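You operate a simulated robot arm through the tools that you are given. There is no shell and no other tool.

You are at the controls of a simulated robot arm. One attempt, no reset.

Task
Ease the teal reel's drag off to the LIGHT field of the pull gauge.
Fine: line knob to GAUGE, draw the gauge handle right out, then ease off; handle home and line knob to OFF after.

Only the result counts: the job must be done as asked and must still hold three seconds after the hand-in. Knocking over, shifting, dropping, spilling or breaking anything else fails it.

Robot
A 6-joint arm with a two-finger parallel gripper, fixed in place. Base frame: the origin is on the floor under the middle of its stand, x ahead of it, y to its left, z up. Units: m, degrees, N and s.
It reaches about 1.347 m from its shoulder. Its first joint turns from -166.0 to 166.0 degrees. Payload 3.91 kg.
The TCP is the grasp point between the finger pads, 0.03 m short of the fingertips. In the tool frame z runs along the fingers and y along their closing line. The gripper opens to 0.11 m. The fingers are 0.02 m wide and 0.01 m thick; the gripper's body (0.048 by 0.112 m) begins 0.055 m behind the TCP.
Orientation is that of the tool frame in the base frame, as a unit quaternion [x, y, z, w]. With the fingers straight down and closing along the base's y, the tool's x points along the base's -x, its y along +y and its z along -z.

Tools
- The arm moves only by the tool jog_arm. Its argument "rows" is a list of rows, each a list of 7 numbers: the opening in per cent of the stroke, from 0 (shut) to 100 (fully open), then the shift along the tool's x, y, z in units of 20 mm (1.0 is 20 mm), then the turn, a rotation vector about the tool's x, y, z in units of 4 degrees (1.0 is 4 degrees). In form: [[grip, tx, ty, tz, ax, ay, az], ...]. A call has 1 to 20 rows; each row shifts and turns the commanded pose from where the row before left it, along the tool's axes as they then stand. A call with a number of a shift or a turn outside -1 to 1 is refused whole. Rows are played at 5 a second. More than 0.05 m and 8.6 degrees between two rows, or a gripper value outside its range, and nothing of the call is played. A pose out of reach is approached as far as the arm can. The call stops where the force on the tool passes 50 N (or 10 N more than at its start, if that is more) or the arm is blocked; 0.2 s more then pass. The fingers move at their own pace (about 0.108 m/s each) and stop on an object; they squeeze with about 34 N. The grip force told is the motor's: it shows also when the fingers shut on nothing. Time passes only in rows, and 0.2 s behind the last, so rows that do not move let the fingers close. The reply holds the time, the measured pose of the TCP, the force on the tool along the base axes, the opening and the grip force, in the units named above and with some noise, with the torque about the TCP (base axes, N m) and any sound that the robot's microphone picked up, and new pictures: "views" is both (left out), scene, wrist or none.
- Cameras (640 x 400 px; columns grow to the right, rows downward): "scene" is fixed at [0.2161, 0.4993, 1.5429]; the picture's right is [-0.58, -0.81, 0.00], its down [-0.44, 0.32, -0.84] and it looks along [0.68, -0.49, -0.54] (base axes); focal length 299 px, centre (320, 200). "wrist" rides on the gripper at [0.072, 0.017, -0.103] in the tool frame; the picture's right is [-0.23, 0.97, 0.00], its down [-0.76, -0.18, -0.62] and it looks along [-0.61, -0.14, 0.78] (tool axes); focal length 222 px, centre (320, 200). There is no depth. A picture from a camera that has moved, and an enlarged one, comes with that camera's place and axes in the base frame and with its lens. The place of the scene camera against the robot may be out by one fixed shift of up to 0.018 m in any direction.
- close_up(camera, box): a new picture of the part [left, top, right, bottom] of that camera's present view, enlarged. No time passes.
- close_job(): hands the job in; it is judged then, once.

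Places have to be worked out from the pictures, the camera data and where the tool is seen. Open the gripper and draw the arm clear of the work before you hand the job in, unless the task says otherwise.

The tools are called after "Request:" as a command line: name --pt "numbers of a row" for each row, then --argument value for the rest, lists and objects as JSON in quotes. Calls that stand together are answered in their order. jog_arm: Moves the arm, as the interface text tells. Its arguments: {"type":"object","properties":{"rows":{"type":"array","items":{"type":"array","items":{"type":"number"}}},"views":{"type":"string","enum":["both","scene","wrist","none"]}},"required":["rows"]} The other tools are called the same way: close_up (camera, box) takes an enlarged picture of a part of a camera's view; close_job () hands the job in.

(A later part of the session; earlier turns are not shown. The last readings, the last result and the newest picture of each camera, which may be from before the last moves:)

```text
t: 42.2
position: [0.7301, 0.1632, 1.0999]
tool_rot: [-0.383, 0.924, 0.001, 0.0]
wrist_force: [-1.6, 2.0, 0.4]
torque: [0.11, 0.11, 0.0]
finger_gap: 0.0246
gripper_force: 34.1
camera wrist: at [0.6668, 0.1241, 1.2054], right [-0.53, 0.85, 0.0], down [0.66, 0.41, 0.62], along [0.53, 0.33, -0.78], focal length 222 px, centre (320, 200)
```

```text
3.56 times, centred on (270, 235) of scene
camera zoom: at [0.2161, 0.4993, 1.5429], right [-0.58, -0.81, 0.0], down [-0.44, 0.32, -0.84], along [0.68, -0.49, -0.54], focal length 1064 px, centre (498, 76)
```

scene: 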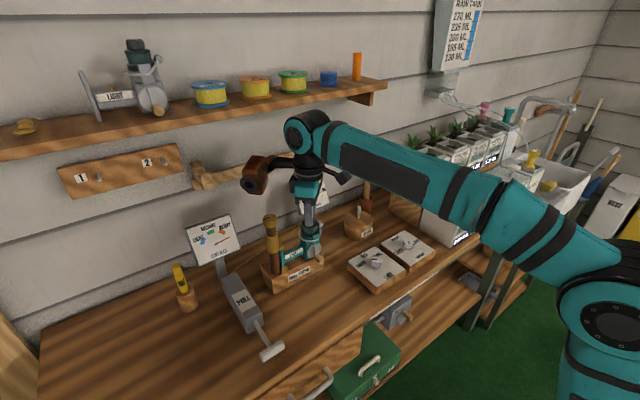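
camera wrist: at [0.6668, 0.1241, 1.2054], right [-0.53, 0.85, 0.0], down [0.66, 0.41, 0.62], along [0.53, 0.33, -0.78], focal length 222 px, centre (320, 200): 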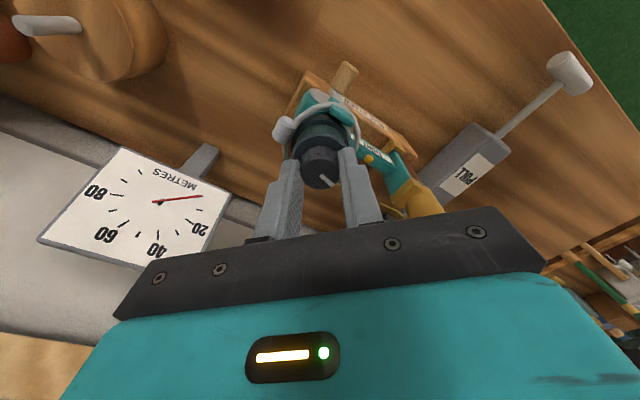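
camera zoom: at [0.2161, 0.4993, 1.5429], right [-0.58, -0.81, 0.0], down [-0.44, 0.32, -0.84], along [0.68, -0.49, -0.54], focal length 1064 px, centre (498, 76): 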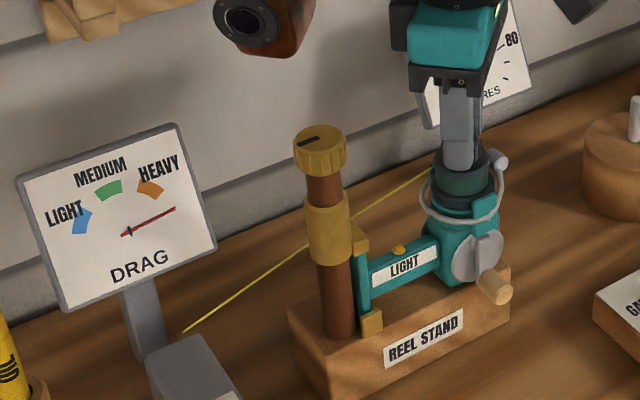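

I have a clean grip on the drag knob (gap 24.6 mm, negligible side force). I'll turn it counter-clockwise seen from above (easing off) by 12° and watch the needle.

Request:
jog_arm --pt "12 0 0 0 0 0 -1" --pt "12 0 0 0 0 0 -1" --pt "12 0 0 0 0 0 -1" --pt "12 0 0 0 0 0 0"

Request:
close_up --camera "wrist" --box '[220, 60, 420, 220]'

Request:
close_up --camera "scene" --box '[180, 205, 250, 270]'

```text
t: 43.2
position: [0.7307, 0.1628, 1.1013]
tool_rot: [-0.476, 0.879, 0.0, 0.0]
wrist_force: [0.0, -0.2, 1.4]
torque: [0.33, -0.06, 0.0]
finger_gap: 0.0247
gripper_force: 33.5
camera wrist: at [0.6766, 0.1119, 1.2052], right [-0.69, 0.72, 0.0], down [0.56, 0.54, 0.62], along [0.45, 0.43, -0.78], focal length 222 px, centre (320, 200)
```

scene: 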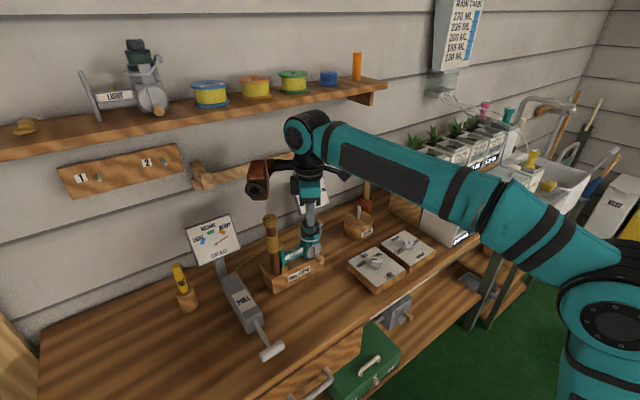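
wrist: 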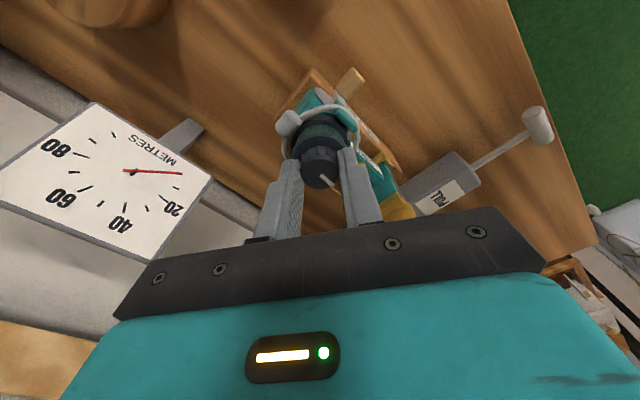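

```text
2.50 times, centred on (320, 140) of wrist
camera zoom: at [0.6766, 0.1119, 1.2052], right [-0.69, 0.72, 0.0], down [0.56, 0.54, 0.62], along [0.45, 0.43, -0.78], focal length 555 px, centre (320, 350)
```

zoom: 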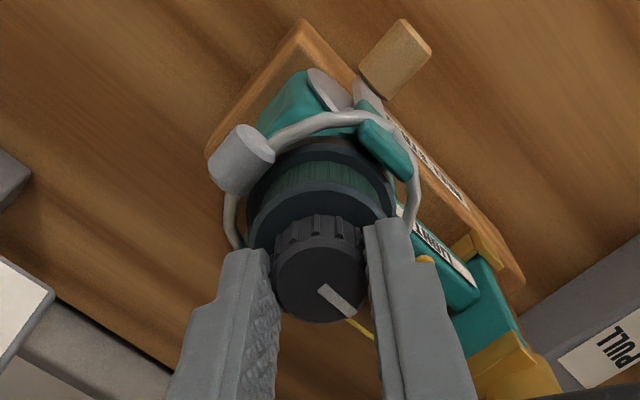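

```text
6.15 times, centred on (215, 238) of scene
camera zoom: at [0.2161, 0.4993, 1.5429], right [-0.58, -0.81, 0.0], down [-0.44, 0.32, -0.84], along [0.68, -0.49, -0.54], focal length 1841 px, centre (966, -31)
```

zoom: 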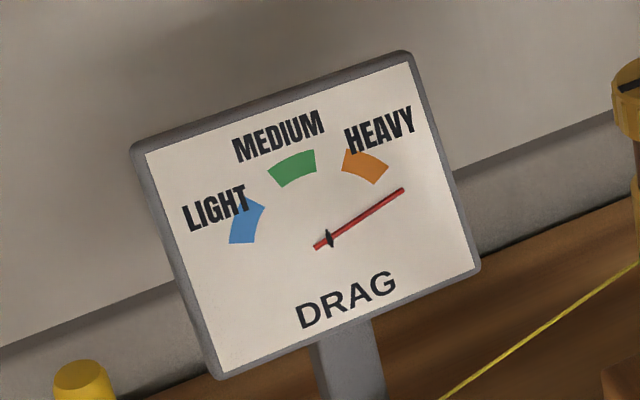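

The needle eased back slightly (from about 28° to 32° on the dial), so counter-clockwise is the right way, and the mark moves with the fingers. I'll continue by 32° more.

Request:
jog_arm --pt "12 0 0 0 0 0 -1" --pt "12 0 0 0 0 0 -1" --pt "12 0 0 0 0 0 -1" --pt "12 0 0 0 0 0 -1" --pt "12 0 0 0 0 0 -1" --pt "12 0 0 0 0 0 -1" --pt "12 0 0 0 0 0 -1" --pt "12 0 0 0 0 0 -1" --pt "12 0 0 0 0 0 0"

Request:
close_up --camera "wrist" --box '[220, 60, 420, 220]'

Request:
close_up --camera "scene" --box '[180, 205, 250, 270]'

```text
t: 45.2
position: [0.7304, 0.1628, 1.1015]
tool_rot: [-0.701, 0.713, 0.0, 0.0]
wrist_force: [4.1, -7.0, 18.7]
torque: [-0.29, -0.31, 0.03]
finger_gap: 0.0248
gripper_force: 34.0
camera wrist: at [0.7123, 0.0911, 1.2049], right [-0.97, 0.24, 0.0], down [0.19, 0.76, 0.62], along [0.15, 0.61, -0.78], focal length 222 px, centre (320, 200)
```

scene: 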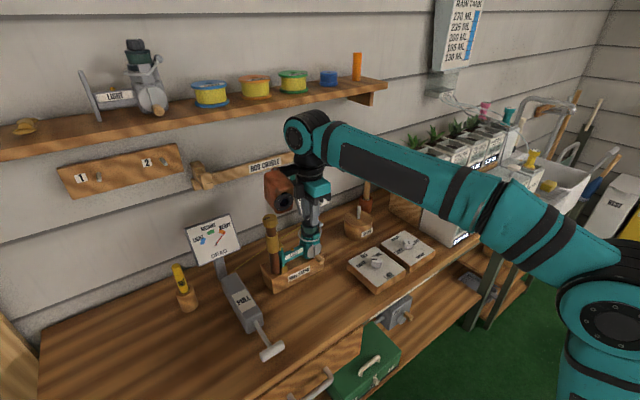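
wrist: 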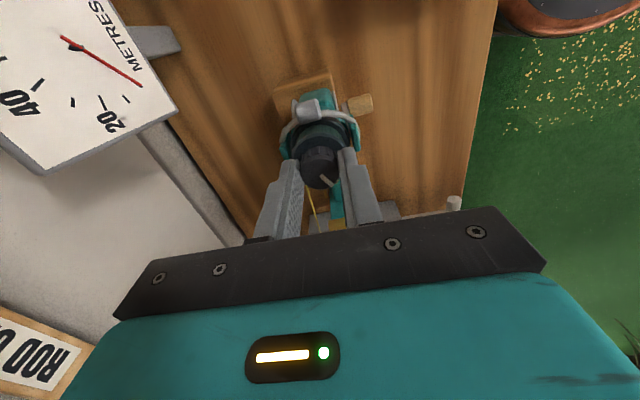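

```text
2.50 times, centred on (320, 140) of wrist
camera zoom: at [0.7123, 0.0911, 1.2049], right [-0.97, 0.24, 0.0], down [0.19, 0.76, 0.62], along [0.15, 0.61, -0.78], focal length 555 px, centre (320, 350)
```

zoom: 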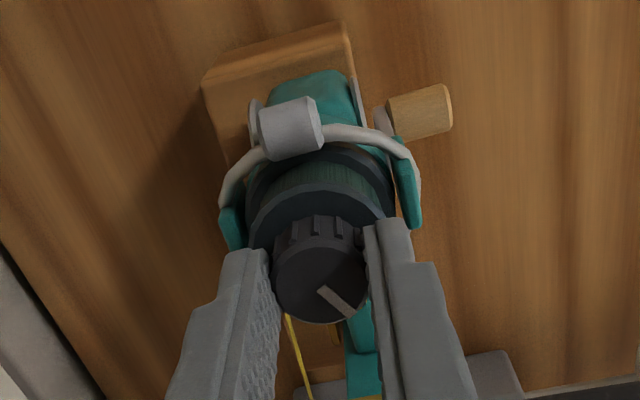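

```text
6.15 times, centred on (215, 238) of scene
camera zoom: at [0.2161, 0.4993, 1.5429], right [-0.58, -0.81, 0.0], down [-0.44, 0.32, -0.84], along [0.68, -0.49, -0.54], focal length 1841 px, centre (966, -31)
```

zoom: 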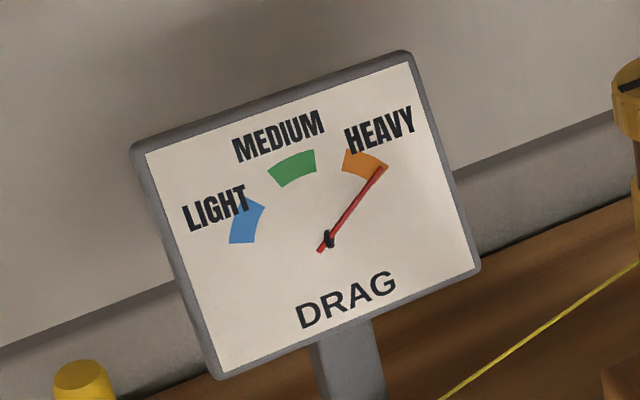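

The needle now sits in the lower edge of HEAVY (32° of knob moved it about 21°). I estimate roughly 170° more knob turn to reach LIGHT; the bail ball's top (z ≈ 1.06) is below my fingertips (1.07), so I'll continue 40° with a hair of upward relief.

Request:
jog_arm --pt "12 0 0 -0.02 0 0 -1" --pt "12 0 0 0 0 0 -1" --pt "12 0 0 0 0 0 -1" --pt "12 0 0 0 0 0 -1" --pt "12 0 0 0 0 0 -1" --pt "12 0 0 0 0 0 -1" --pt "12 0 0 0 0 0 -1" --pt "12 0 0 0 0 0 -1" --pt "12 0 0 0 0 0 -1" --pt "12 0 0 0 0 0 -1" --pt "12 0 0 0 0 0 0"

Request:
close_up --camera "wrist" --box '[220, 60, 420, 220]'

Request:
close_up --camera "scene" --box '[180, 205, 250, 270]'

```text
t: 47.6
position: [0.7303, 0.1645, 1.1007]
tool_rot: [0.903, -0.429, 0.001, -0.001]
wrist_force: [3.1, 3.5, 12.0]
torque: [0.3, -0.24, -0.02]
finger_gap: 0.0249
gripper_force: 33.7
camera wrist: at [0.7629, 0.0977, 1.2048], right [-0.9, -0.44, 0.0], down [-0.34, 0.7, 0.62], along [-0.27, 0.56, -0.78], focal length 222 px, centre (320, 200)
```

scene: 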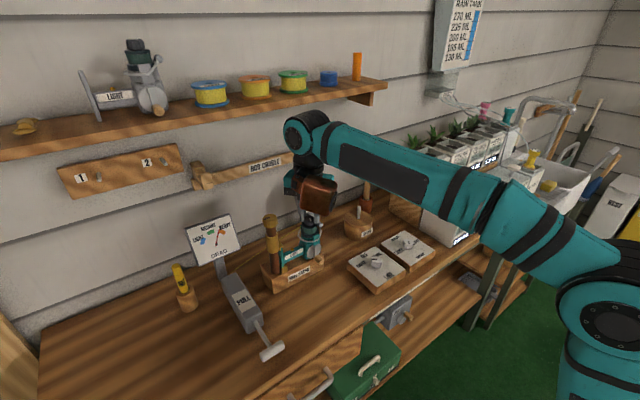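
wrist: 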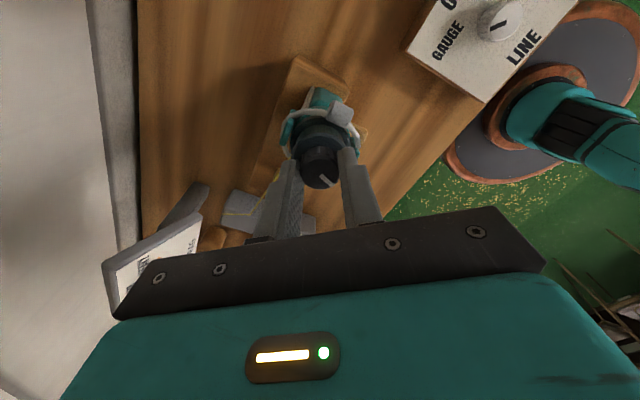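

```text
2.50 times, centred on (320, 140) of wrist
camera zoom: at [0.7629, 0.0977, 1.2048], right [-0.9, -0.44, 0.0], down [-0.34, 0.7, 0.62], along [-0.27, 0.56, -0.78], focal length 555 px, centre (320, 350)
```

zoom: 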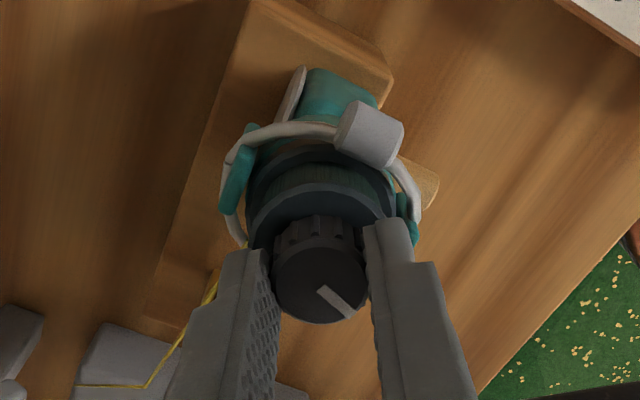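

```text
6.15 times, centred on (215, 238) of scene
camera zoom: at [0.2161, 0.4993, 1.5429], right [-0.58, -0.81, 0.0], down [-0.44, 0.32, -0.84], along [0.68, -0.49, -0.54], focal length 1841 px, centre (966, -31)
```

zoom: 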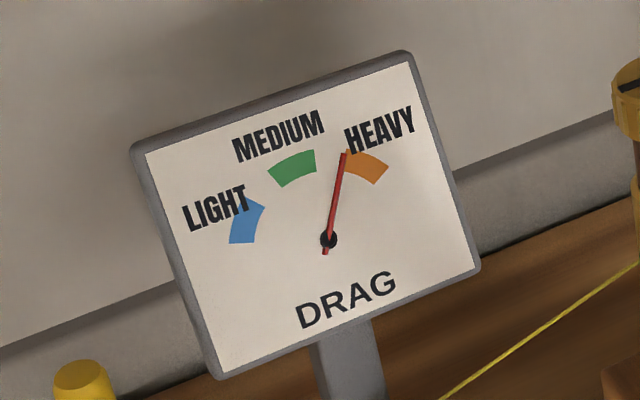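

The needle has come down to the lower edge of HEAVY (about 79° on the dial), and about 90° of needle travel remains to mid-LIGHT. I'll continue 48° more.

Request:
jog_arm --pt "12 0 0 -0.01 0 0 -1" --pt "12 0 0 0 0 0 -1" --pt "12 0 0 0 0 0 -1" --pt "12 0 0 0 0 0 -1" --pt "12 0 0 0 0 0 -1" --pt "12 0 0 0 0 0 -1" --pt "12 0 0 0 0 0 -1" --pt "12 0 0 0 0 0 -1" --pt "12 0 0 0 0 0 -1" --pt "12 0 0 0 0 0 -1" --pt "12 0 0 0 0 0 -1" --pt "12 0 0 0 0 0 -1" --pt "12 0 0 0 0 0 0"

Request:
close_up --camera "wrist" --box '[220, 60, 420, 220]'

Request:
close_up --camera "scene" --box '[180, 205, 250, 270]'

```text
t: 50.4
position: [0.7323, 0.1652, 1.1008]
tool_rot: [1.0, -0.026, -0.002, -0.001]
wrist_force: [-0.3, 0.3, -0.4]
torque: [-0.05, -0.02, -0.04]
finger_gap: 0.0245
gripper_force: 33.6
camera wrist: at [0.8024, 0.1436, 1.2051], right [-0.28, -0.96, 0.0], down [-0.75, 0.22, 0.62], along [-0.6, 0.17, -0.78], focal length 222 px, centre (320, 200)
```

scene: 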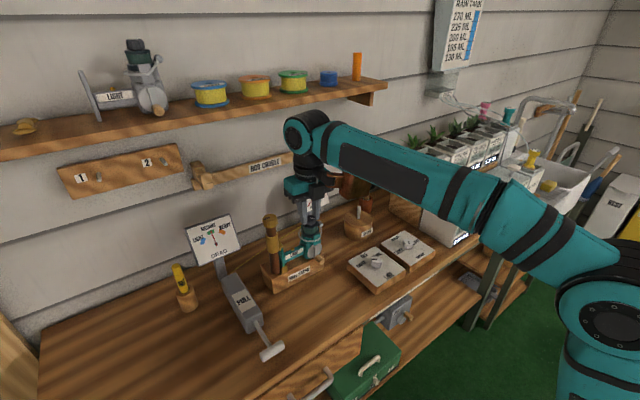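
wrist: 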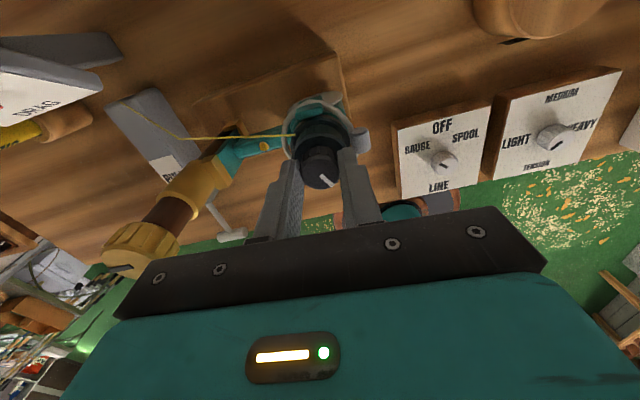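

```text
2.50 times, centred on (320, 140) of wrist
camera zoom: at [0.8024, 0.1436, 1.2051], right [-0.28, -0.96, 0.0], down [-0.75, 0.22, 0.62], along [-0.6, 0.17, -0.78], focal length 555 px, centre (320, 350)
```

zoom: 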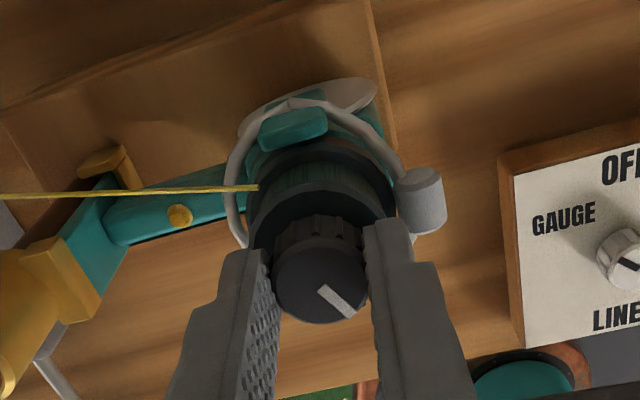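

```text
6.15 times, centred on (215, 238) of scene
camera zoom: at [0.2161, 0.4993, 1.5429], right [-0.58, -0.81, 0.0], down [-0.44, 0.32, -0.84], along [0.68, -0.49, -0.54], focal length 1841 px, centre (966, -31)
```

zoom: 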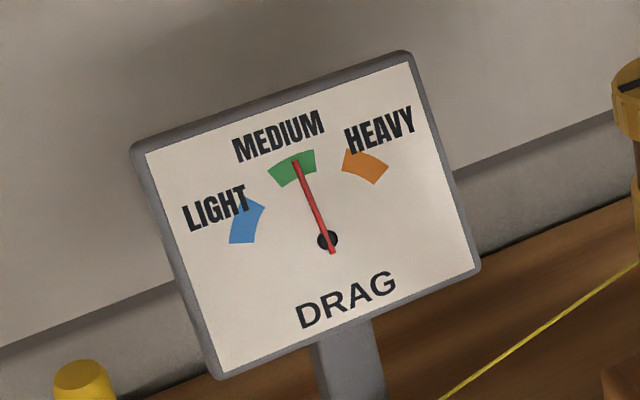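

The needle is mid-MEDIUM. Between field centres the knob needed about 72°, so mid-LIGHT should be about 72° further; I'll turn 36° now and check.

Request:
jog_arm --pt "12 0 0 0 0 0 -1" --pt "12 0 0 0 0 0 -1" --pt "12 0 0 0 0 0 -1" --pt "12 0 0 0 0 0 -1" --pt "12 0 0 0 0 0 -1" --pt "12 0 0 0 0 0 -1" --pt "12 0 0 0 0 0 -1" --pt "12 0 0 0 0 0 -1" --pt "12 0 0 0 0 0 -1" --pt "12 0 0 0 0 0 0"

Request:
close_up --camera "wrist" --box '[220, 60, 420, 220]'

Request:
close_up --camera "scene" --box '[180, 205, 250, 270]'

```text
t: 51.2
position: [0.7266, 0.1689, 1.1038]
tool_rot: [0.998, 0.06, 0.001, 0.005]
wrist_force: [-0.8, -53.5, 8.0]
torque: [-1.85, 0.28, 0.04]
finger_gap: 0.025
gripper_force: 34.0
out of reach, approached as far as the arm can: row 3, 4
stopped in row 4: the force on the tool passed its limit at 67 N (the readings are from after the stop); the commanded pose is now the measured one
camera wrist: at [0.801, 0.1616, 1.2084], right [-0.11, -0.99, 0.01], down [-0.78, 0.09, 0.62], along [-0.62, 0.06, -0.78], focal length 222 px, centre (320, 200)
```

scene: 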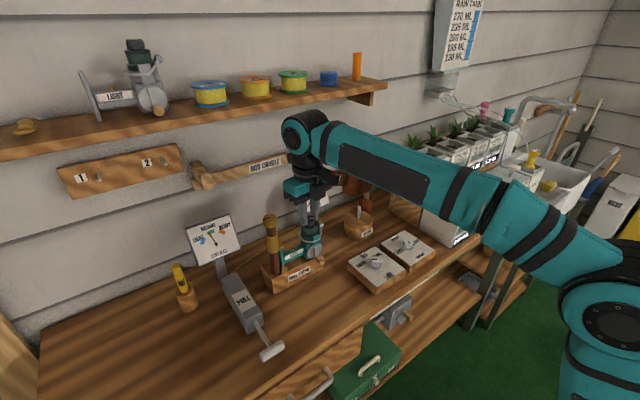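
wrist: 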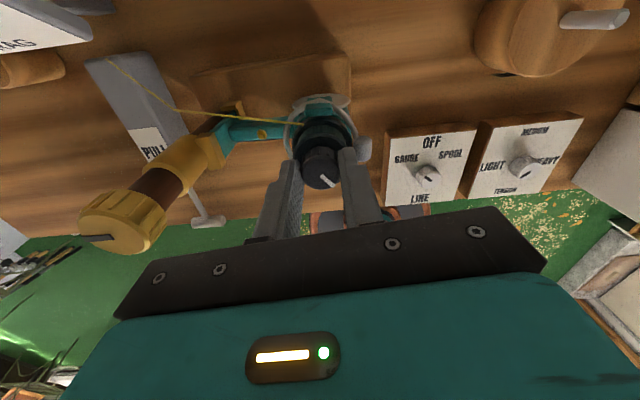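

```text
2.50 times, centred on (320, 140) of wrist
camera zoom: at [0.801, 0.1616, 1.2084], right [-0.11, -0.99, 0.01], down [-0.78, 0.09, 0.62], along [-0.62, 0.06, -0.78], focal length 555 px, centre (320, 350)
```

zoom: 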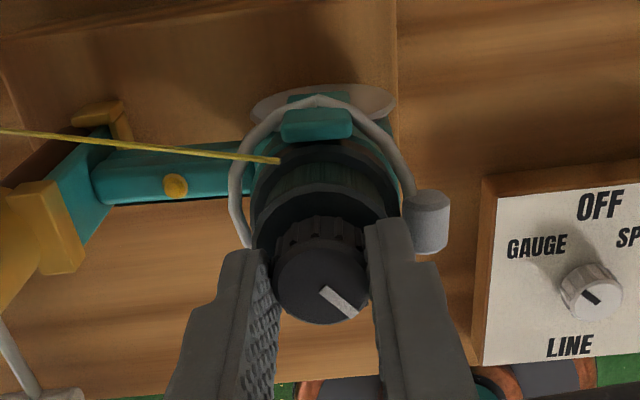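

```text
6.15 times, centred on (215, 238) of scene
camera zoom: at [0.2161, 0.4993, 1.5429], right [-0.58, -0.81, 0.0], down [-0.44, 0.32, -0.84], along [0.68, -0.49, -0.54], focal length 1841 px, centre (966, -31)
```

zoom: 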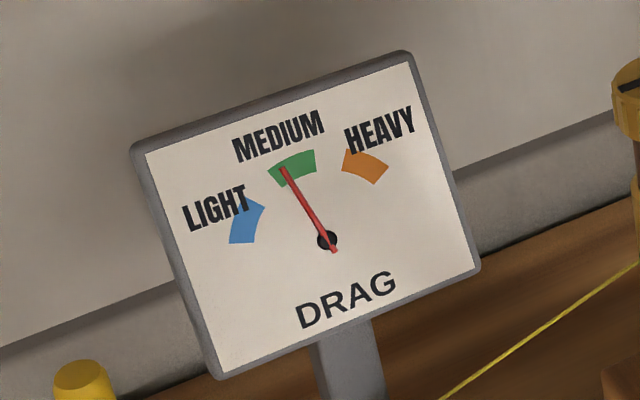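

The wrist roll reached its limit at about 187° and the arm pushed sideways; the needle is at the light edge of MEDIUM. I'll release the knob straight away, rise, and then unwind the wrist for a second grip.

Request:
jog_arm --pt "30 0 0 0 0 0 0" --pt "45 0 0 0 0 0 0" --pt "50 0 0 0 0 0 0" --pt "50 0 0 -0.5 0 0 0" --pt "50 0 0 -0.5 0 0 0" --pt "50 0 0 -0.5 0 0 0" --pt "50 0 0 -0.5 0 0 0"

Request:
close_up --camera "wrist" --box '[220, 60, 420, 220]'

Request:
close_up --camera "scene" --box '[180, 180, 360, 300]'

```text
t: 52.8
position: [0.7269, 0.1727, 1.142]
tool_rot: [0.998, 0.062, 0.0, 0.004]
wrist_force: [1.0, 0.7, 0.2]
torque: [0.01, 0.02, 0.01]
finger_gap: 0.0551
gripper_force: 0.0
camera wrist: at [0.8011, 0.1667, 1.246], right [-0.11, -0.99, 0.01], down [-0.78, 0.09, 0.62], along [-0.62, 0.06, -0.78], focal length 222 px, centre (320, 200)
```

scene: 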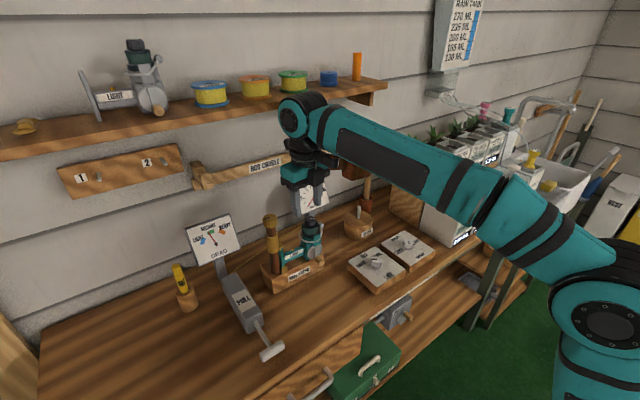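
wrist: 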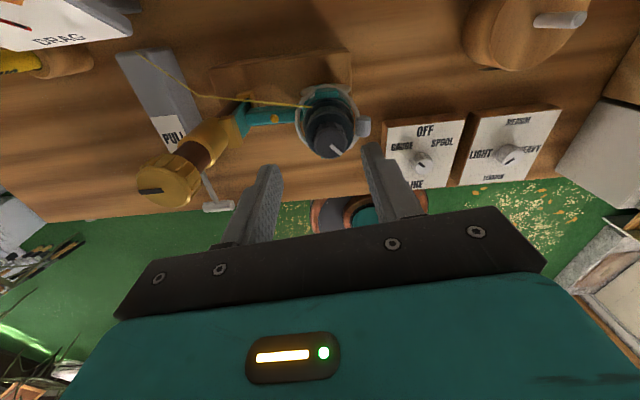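

```text
2.50 times, centred on (320, 140) of wrist
camera zoom: at [0.8011, 0.1667, 1.246], right [-0.11, -0.99, 0.01], down [-0.78, 0.09, 0.62], along [-0.62, 0.06, -0.78], focal length 555 px, centre (320, 350)
```

zoom: 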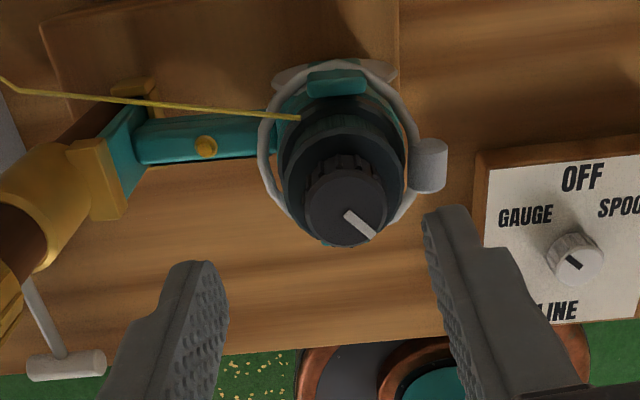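

```text
3.33 times, centred on (270, 240) of scene
camera zoom: at [0.2161, 0.4993, 1.5429], right [-0.58, -0.81, 0.0], down [-0.44, 0.32, -0.84], along [0.68, -0.49, -0.54], focal length 997 px, centre (487, 67)
```

zoom: 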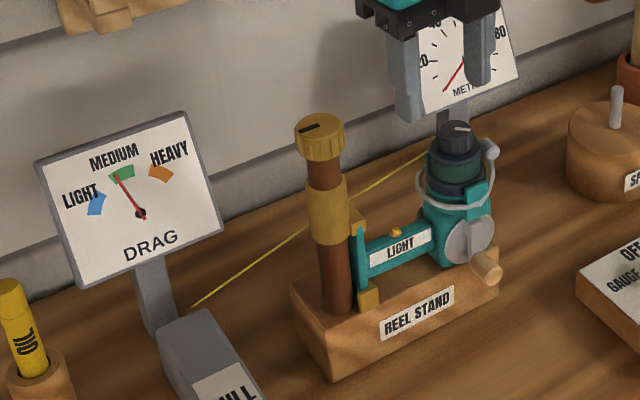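

The reel and knob are unmoved and the needle holds at the light edge of MEDIUM. I'll unwind the wrist clockwise by 96° above the knob, levelling a small tilt, then re-centre.

Request:
jog_arm --pt "50 0 0 0 0.115 0 0" --pt "50 0 0 0 0 0 1" --pt "50 0 0 0 0 0 1" --pt "50 0 0 0 0 0 1" --pt "50 0 0 0 0 0 1" --pt "50 0 0 0 0 0 1" --pt "50 0 0 0 0 0 1" --pt "50 0 0 0 0 0 1" --pt "50 0 0 0 0 0 1" --pt "50 0 0 0 0 0 1" --pt "50 0 0 0 0 0 1" --pt "50 0 0 0 0 0 1" --pt "50 0 0 0 0 0 1" --pt "50 0 0 0 0 0 1" --pt "50 0 0 0 0 0 1" --pt "50 0 0 0 0 0 1" --pt "50 0 0 0 0 0 1" --pt "50 0 0 0 0 0 1" --pt "50 0 0 0 0 0 1" --pt "50 0 0 0 0 0 1" --views "none"

Request:
jog_arm --pt "50 0 0 0 0 0 1" --pt "50 0 0 0 0 0 1" --pt "50 0 0 0 0 0 1" --pt "50 0 0 0 0 0 1" --pt "50 0 0 0 0 0 1" --pt "50 0 0 0 0 0 0"

Request:
close_up --camera "wrist" --box '[220, 60, 420, 220]'

```text
t: 57.0
position: [0.7255, 0.1744, 1.1433]
tool_rot: [0.824, -0.567, 0.0, 0.0]
wrist_force: [-0.5, 0.3, -0.6]
torque: [0.0, -0.02, -0.02]
finger_gap: 0.0547
gripper_force: 0.2
```

```text
t: 58.4
position: [0.7273, 0.1739, 1.1424]
tool_rot: [0.713, -0.701, 0.0, 0.0]
wrist_force: [-0.5, 1.1, 0.1]
torque: [-0.01, 0.03, 0.0]
finger_gap: 0.0552
gripper_force: 0.1
camera wrist: at [0.7116, 0.1022, 1.2466], right [-0.98, 0.21, 0.0], down [0.16, 0.76, 0.62], along [0.13, 0.61, -0.78], focal length 222 px, centre (320, 200)
```

scene: 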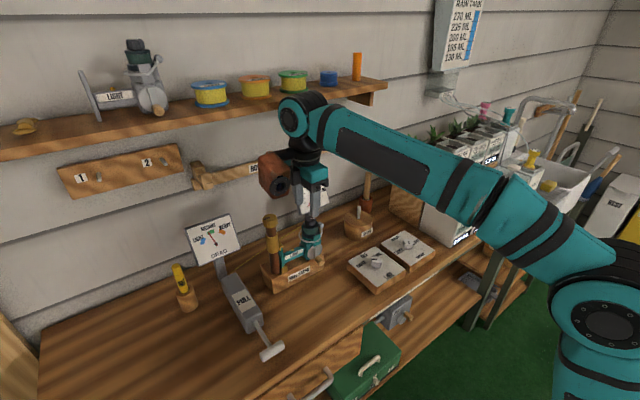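
wrist: 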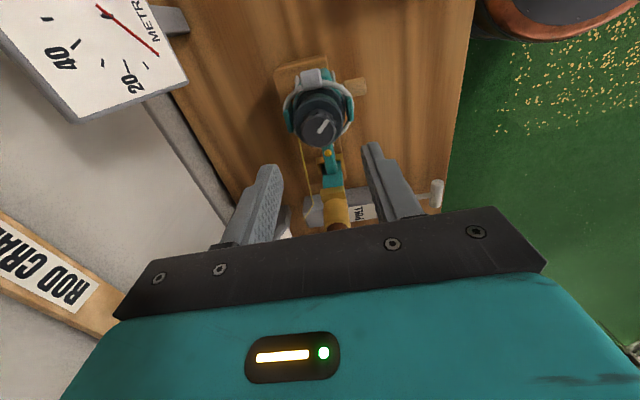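

```text
2.50 times, centred on (320, 140) of wrist
camera zoom: at [0.7116, 0.1022, 1.2466], right [-0.98, 0.21, 0.0], down [0.16, 0.76, 0.62], along [0.13, 0.61, -0.78], focal length 555 px, centre (320, 350)
```

zoom: 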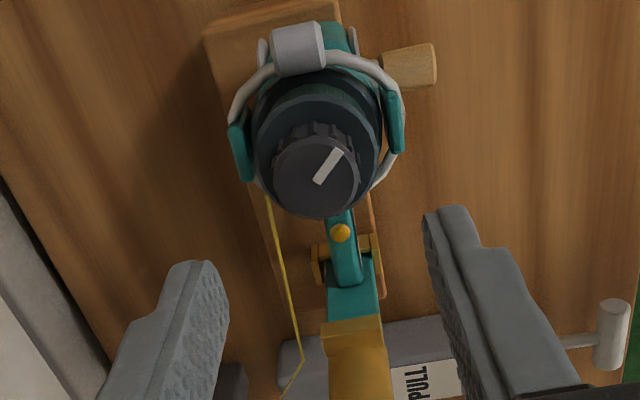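

The wrist is unwound to 91°. I'll shift about 10 mm back over the knob axis and descend halfway, then verify.

Request:
jog_arm --pt "50 0.25 -0.064 0 0 0 0" --pt "50 0.247 -0.064 0 0 0 0" --pt "50 0 0 0.5 0 0 0" --pt "50 0 0 0.3 0 0 0" --pt "50 0 0 0 0 0 0"

Request:
close_up --camera "wrist" --box '[220, 60, 420, 220]'

Request:
close_up --camera "scene" --box '[260, 170, 360, 280]'

```text
t: 59.6
position: [0.7295, 0.1651, 1.126]
tool_rot: [0.713, -0.701, 0.001, -0.001]
wrist_force: [-0.5, 0.0, 0.0]
torque: [0.03, 0.01, -0.02]
finger_gap: 0.055
gripper_force: 0.1
camera wrist: at [0.7147, 0.0925, 1.2304], right [-0.98, 0.21, 0.0], down [0.16, 0.76, 0.62], along [0.13, 0.61, -0.78], focal length 222 px, centre (320, 200)
```

scene: 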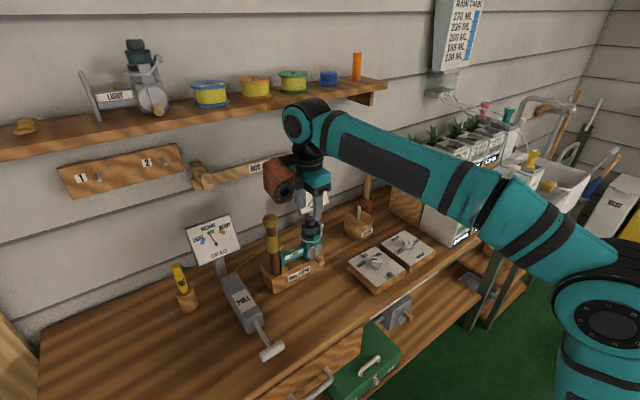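
wrist: 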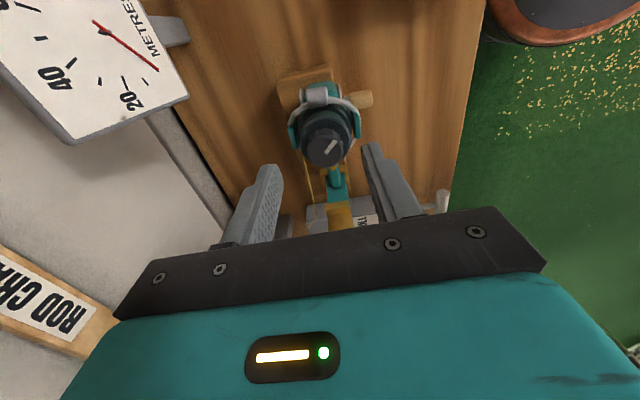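

```text
2.50 times, centred on (320, 140) of wrist
camera zoom: at [0.7147, 0.0925, 1.2304], right [-0.98, 0.21, 0.0], down [0.16, 0.76, 0.62], along [0.13, 0.61, -0.78], focal length 555 px, centre (320, 350)
```

zoom: 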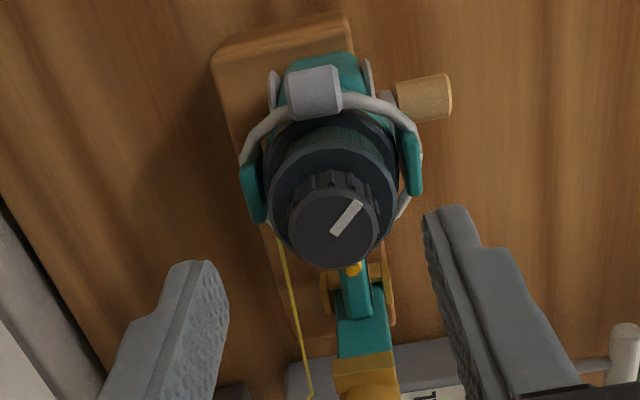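

```text
3.64 times, centred on (310, 225) of scene
camera zoom: at [0.2161, 0.4993, 1.5429], right [-0.58, -0.81, 0.0], down [-0.44, 0.32, -0.84], along [0.68, -0.49, -0.54], focal length 1088 px, centre (356, 109)
```

zoom: 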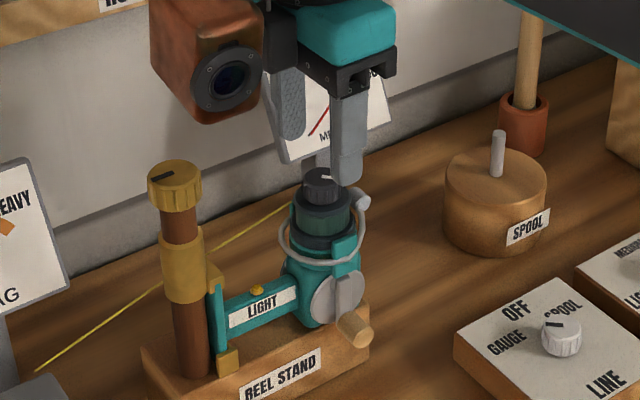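

The gripper is over the knob again within a couple of millimetres. I'll descend the last 25 mm and close on it.

Request:
jog_arm --pt "50 0.02 0.05 0.4 0 0 0" --pt "50 0 0 0.4 0 0 0" --pt "50 0 0 0.4 0 0 0" --pt "50 0 0 0.05 0 0 0" --pt "35 0 0 0 0 0 0" --pt "22 0 0 0 0 0 0" --pt "12 0 0 0 0 0 0" --pt "12 0 0 0 0 0 0"

Request:
close_up --camera "wrist" --box '[220, 60, 420, 220]'

Request:
close_up --camera "scene" --box '[180, 205, 250, 270]'

```text
t: 61.4
position: [0.7292, 0.1645, 1.1021]
tool_rot: [0.713, -0.701, 0.001, -0.001]
wrist_force: [-2.6, -1.3, 2.1]
torque: [-0.08, 0.24, 0.01]
finger_gap: 0.0245
gripper_force: 33.6
camera wrist: at [0.7135, 0.092, 1.2058], right [-0.98, 0.21, 0.0], down [0.16, 0.76, 0.62], along [0.13, 0.61, -0.78], focal length 222 px, centre (320, 200)
```

scene: 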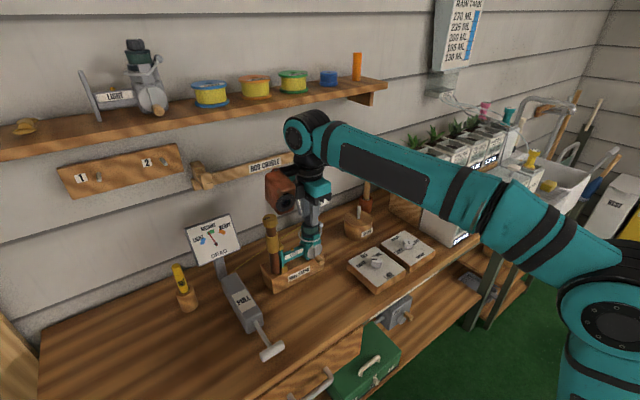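
wrist: 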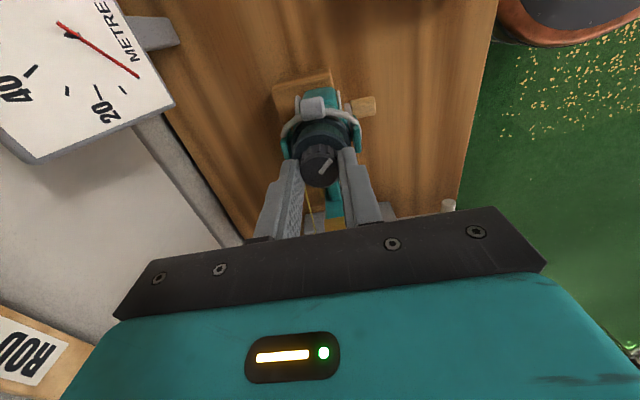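

```text
2.50 times, centred on (320, 140) of wrist
camera zoom: at [0.7135, 0.092, 1.2058], right [-0.98, 0.21, 0.0], down [0.16, 0.76, 0.62], along [0.13, 0.61, -0.78], focal length 555 px, centre (320, 350)
```

zoom: 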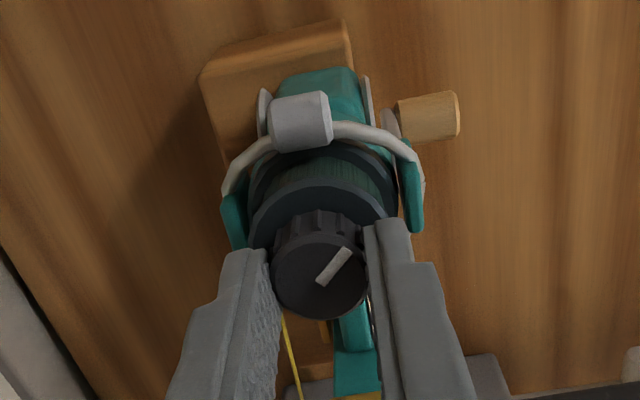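

```text
6.15 times, centred on (215, 238) of scene
camera zoom: at [0.2161, 0.4993, 1.5429], right [-0.58, -0.81, 0.0], down [-0.44, 0.32, -0.84], along [0.68, -0.49, -0.54], focal length 1841 px, centre (966, -31)
```

zoom: 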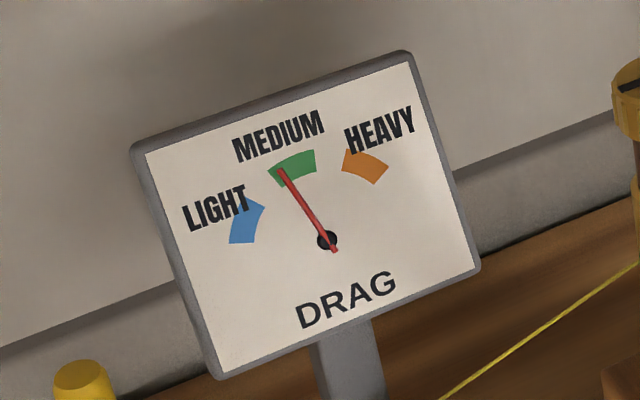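

I have a clean second grip, with the needle at about 123° on the dial. I'll turn 40° more counter-clockwise and check.

Request:
jog_arm --pt "12 0 0 0 0 0 -1" --pt "12 0 0 0 0 0 -1" --pt "12 0 0 0 0 0 -1" --pt "12 0 0 0 0 0 -1" --pt "12 0 0 0 0 0 -1" --pt "12 0 0 0 0 0 -1" --pt "12 0 0 0 0 0 -1" --pt "12 0 0 0 0 0 -1" --pt "12 0 0 0 0 0 -1" --pt "12 0 0 0 0 0 -1" --pt "12 0 0 0 0 0 0"

Request:
close_up --camera "wrist" --box '[220, 60, 420, 220]'

Request:
close_up --camera "scene" --box '[180, 205, 250, 270]'

```text
t: 63.8
position: [0.7308, 0.1636, 1.1018]
tool_rot: [0.91, -0.415, 0.0, 0.0]
wrist_force: [-1.2, -1.0, 0.3]
torque: [-0.13, 0.07, 0.04]
finger_gap: 0.0243
gripper_force: 33.9
camera wrist: at [0.7643, 0.098, 1.2055], right [-0.88, -0.47, 0.0], down [-0.37, 0.69, 0.62], along [-0.29, 0.55, -0.78], focal length 222 px, centre (320, 200)
```

scene: 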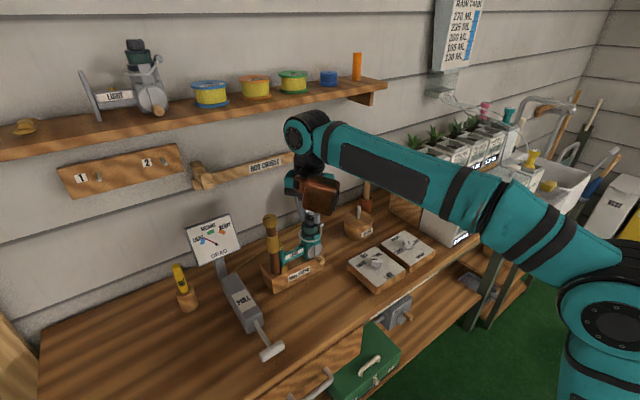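
wrist: 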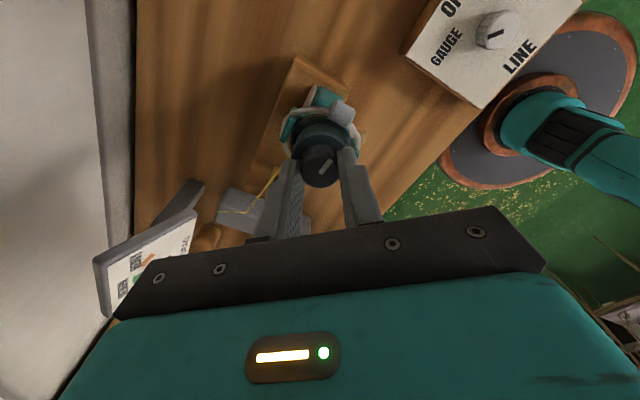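

```text
2.50 times, centred on (320, 140) of wrist
camera zoom: at [0.7643, 0.098, 1.2055], right [-0.88, -0.47, 0.0], down [-0.37, 0.69, 0.62], along [-0.29, 0.55, -0.78], focal length 555 px, centre (320, 350)
```

zoom: 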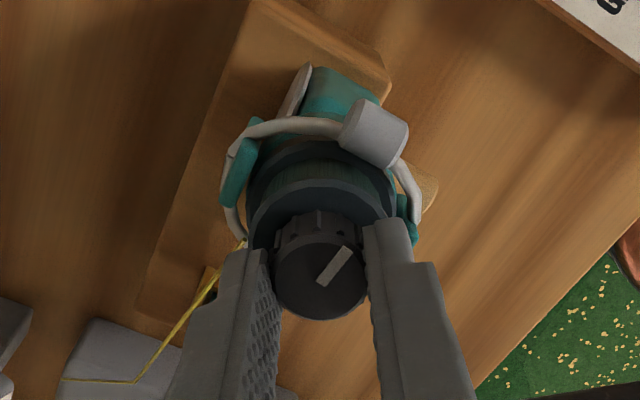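

```text
6.15 times, centred on (215, 238) of scene
camera zoom: at [0.2161, 0.4993, 1.5429], right [-0.58, -0.81, 0.0], down [-0.44, 0.32, -0.84], along [0.68, -0.49, -0.54], focal length 1841 px, centre (966, -31)
```

zoom: 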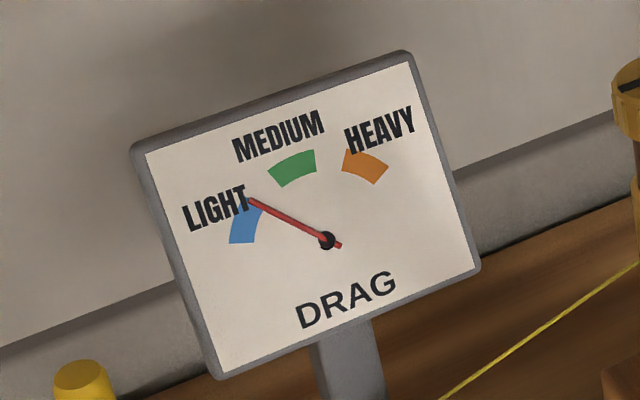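

The needle has just reached the edge of LIGHT (152°; the field spans about 151–178°). I'll turn 18° more to centre it.

Request:
jog_arm --pt "12 0 0 0 0 0 -1" --pt "12 0 0 0 0 0 -1" --pt "12 0 0 0 0 0 -1" --pt "12 0 0 0 0 0 -1" --pt "12 0 0 0 0 0 -0.5" --pt "12 0 0 0 0 0 0"

Request:
close_up --camera "wrist" --box '[220, 60, 420, 220]'

Request:
close_up --camera "scene" --box '[180, 205, 250, 270]'

```text
t: 65.2
position: [0.7295, 0.1645, 1.1014]
tool_rot: [0.964, -0.267, 0.0, 0.0]
wrist_force: [0.3, -0.7, 0.8]
torque: [0.01, -0.03, 0.02]
finger_gap: 0.0243
gripper_force: 34.4
camera wrist: at [0.7826, 0.1132, 1.2055], right [-0.7, -0.72, 0.0], down [-0.56, 0.54, 0.62], along [-0.45, 0.43, -0.78], focal length 222 px, centre (320, 200)
```

scene: 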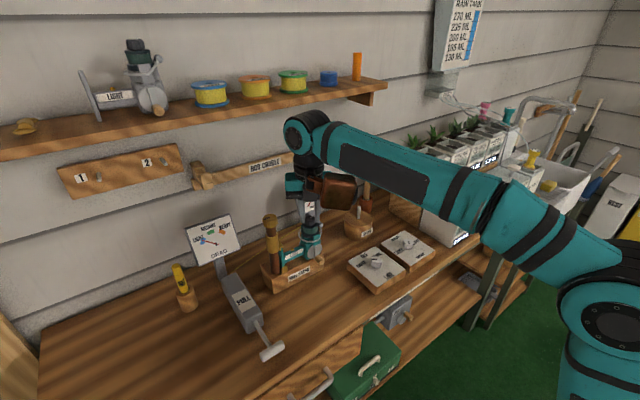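
wrist: 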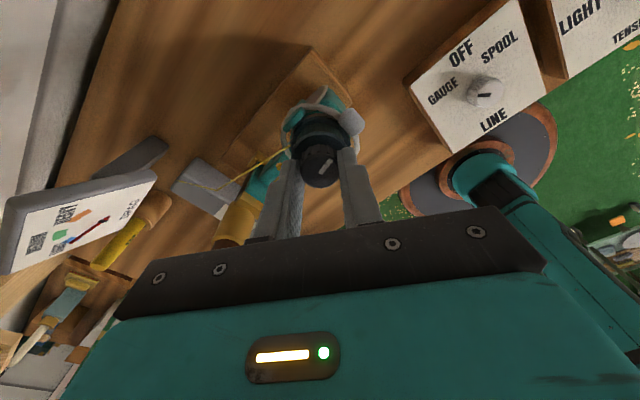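

```text
2.50 times, centred on (320, 140) of wrist
camera zoom: at [0.7826, 0.1132, 1.2055], right [-0.7, -0.72, 0.0], down [-0.56, 0.54, 0.62], along [-0.45, 0.43, -0.78], focal length 555 px, centre (320, 350)
```

zoom: 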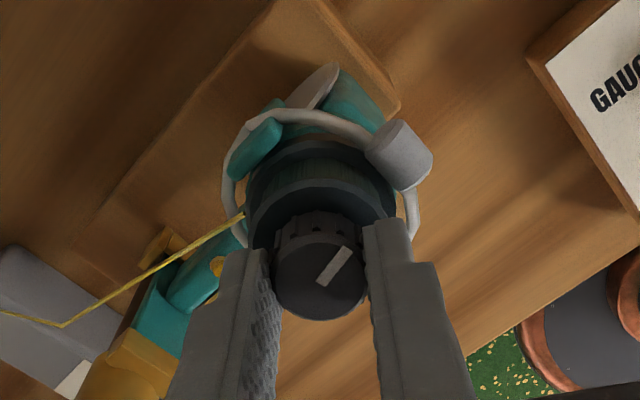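

```text
6.15 times, centred on (215, 238) of scene
camera zoom: at [0.2161, 0.4993, 1.5429], right [-0.58, -0.81, 0.0], down [-0.44, 0.32, -0.84], along [0.68, -0.49, -0.54], focal length 1841 px, centre (966, -31)
```

zoom: 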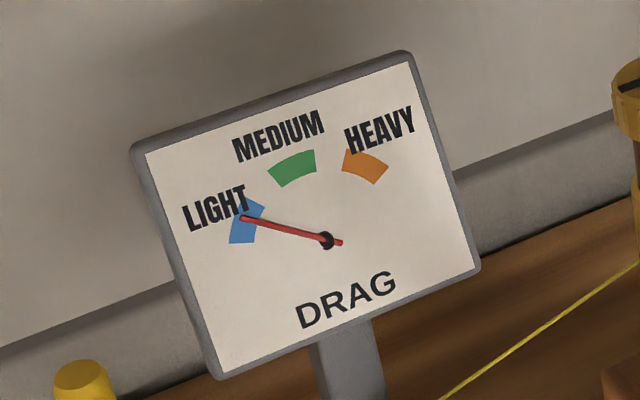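

The needle sits in the middle of the LIGHT field (about 165°). I'll open the fingers, rise off the knob and check that the reading holds.

Request:
jog_arm --pt "25 0 0 0 0 0 0" --pt "40 0 0 0 0 0 0" --pt "50 0 0 0 0 0 0" --pt "50 0 0 -0.5 0 0 0" --pt "50 0 0 -0.5 0 0 0" --pt "50 0 0 -1 0 0 0" --pt "50 0 0 -1 0 0 0" --pt "50 0 0 -1 0 0 0"

Request:
close_up --camera "scene" --box '[180, 205, 250, 270]'

Request:
close_up --camera "wrist" --box '[220, 60, 420, 220]'

```text
t: 67.0
position: [0.7304, 0.1632, 1.1812]
tool_rot: [0.964, -0.268, 0.0, 0.0]
wrist_force: [0.3, -0.4, 0.0]
torque: [-0.01, 0.0, 0.04]
finger_gap: 0.0549
gripper_force: 0.0
camera wrist: at [0.7831, 0.1129, 1.2857], right [-0.7, -0.72, 0.0], down [-0.56, 0.54, 0.62], along [-0.45, 0.43, -0.78], focal length 222 px, centre (320, 200)
```

scene: 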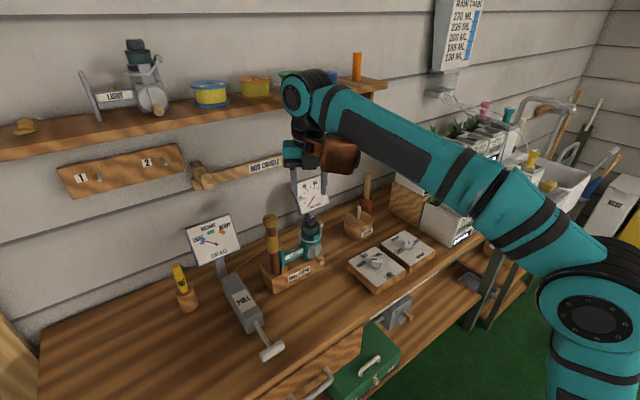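
wrist: 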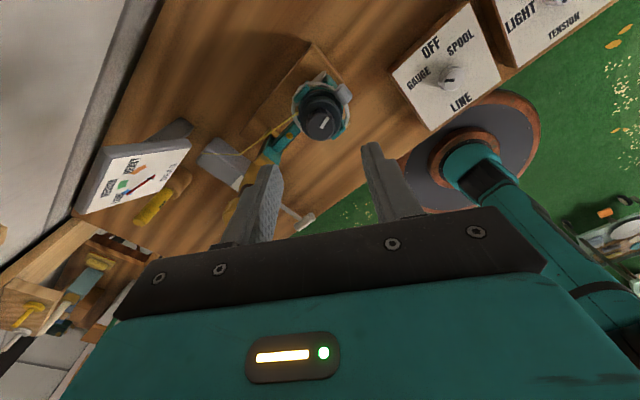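

```text
6.15 times, centred on (215, 238) of scene
camera zoom: at [0.2161, 0.4993, 1.5429], right [-0.58, -0.81, 0.0], down [-0.44, 0.32, -0.84], along [0.68, -0.49, -0.54], focal length 1841 px, centre (966, -31)
```

zoom: 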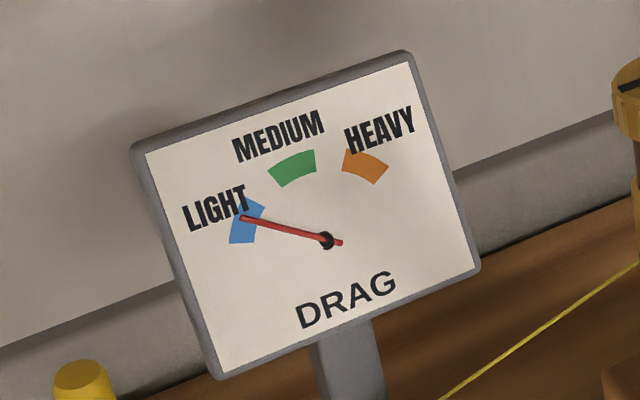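

```text
2.50 times, centred on (320, 140) of wrist
camera zoom: at [0.7831, 0.1129, 1.2857], right [-0.7, -0.72, 0.0], down [-0.56, 0.54, 0.62], along [-0.45, 0.43, -0.78], focal length 555 px, centre (320, 350)
```

zoom: 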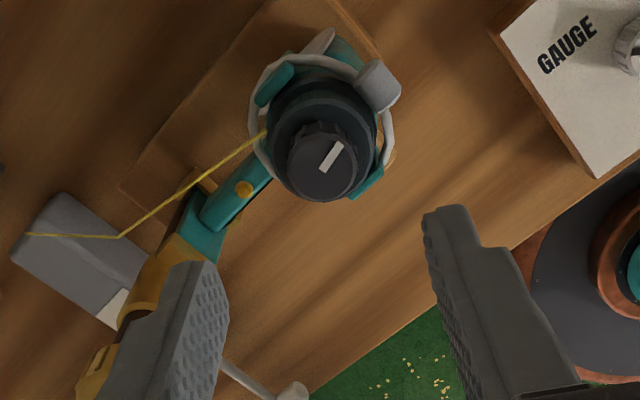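

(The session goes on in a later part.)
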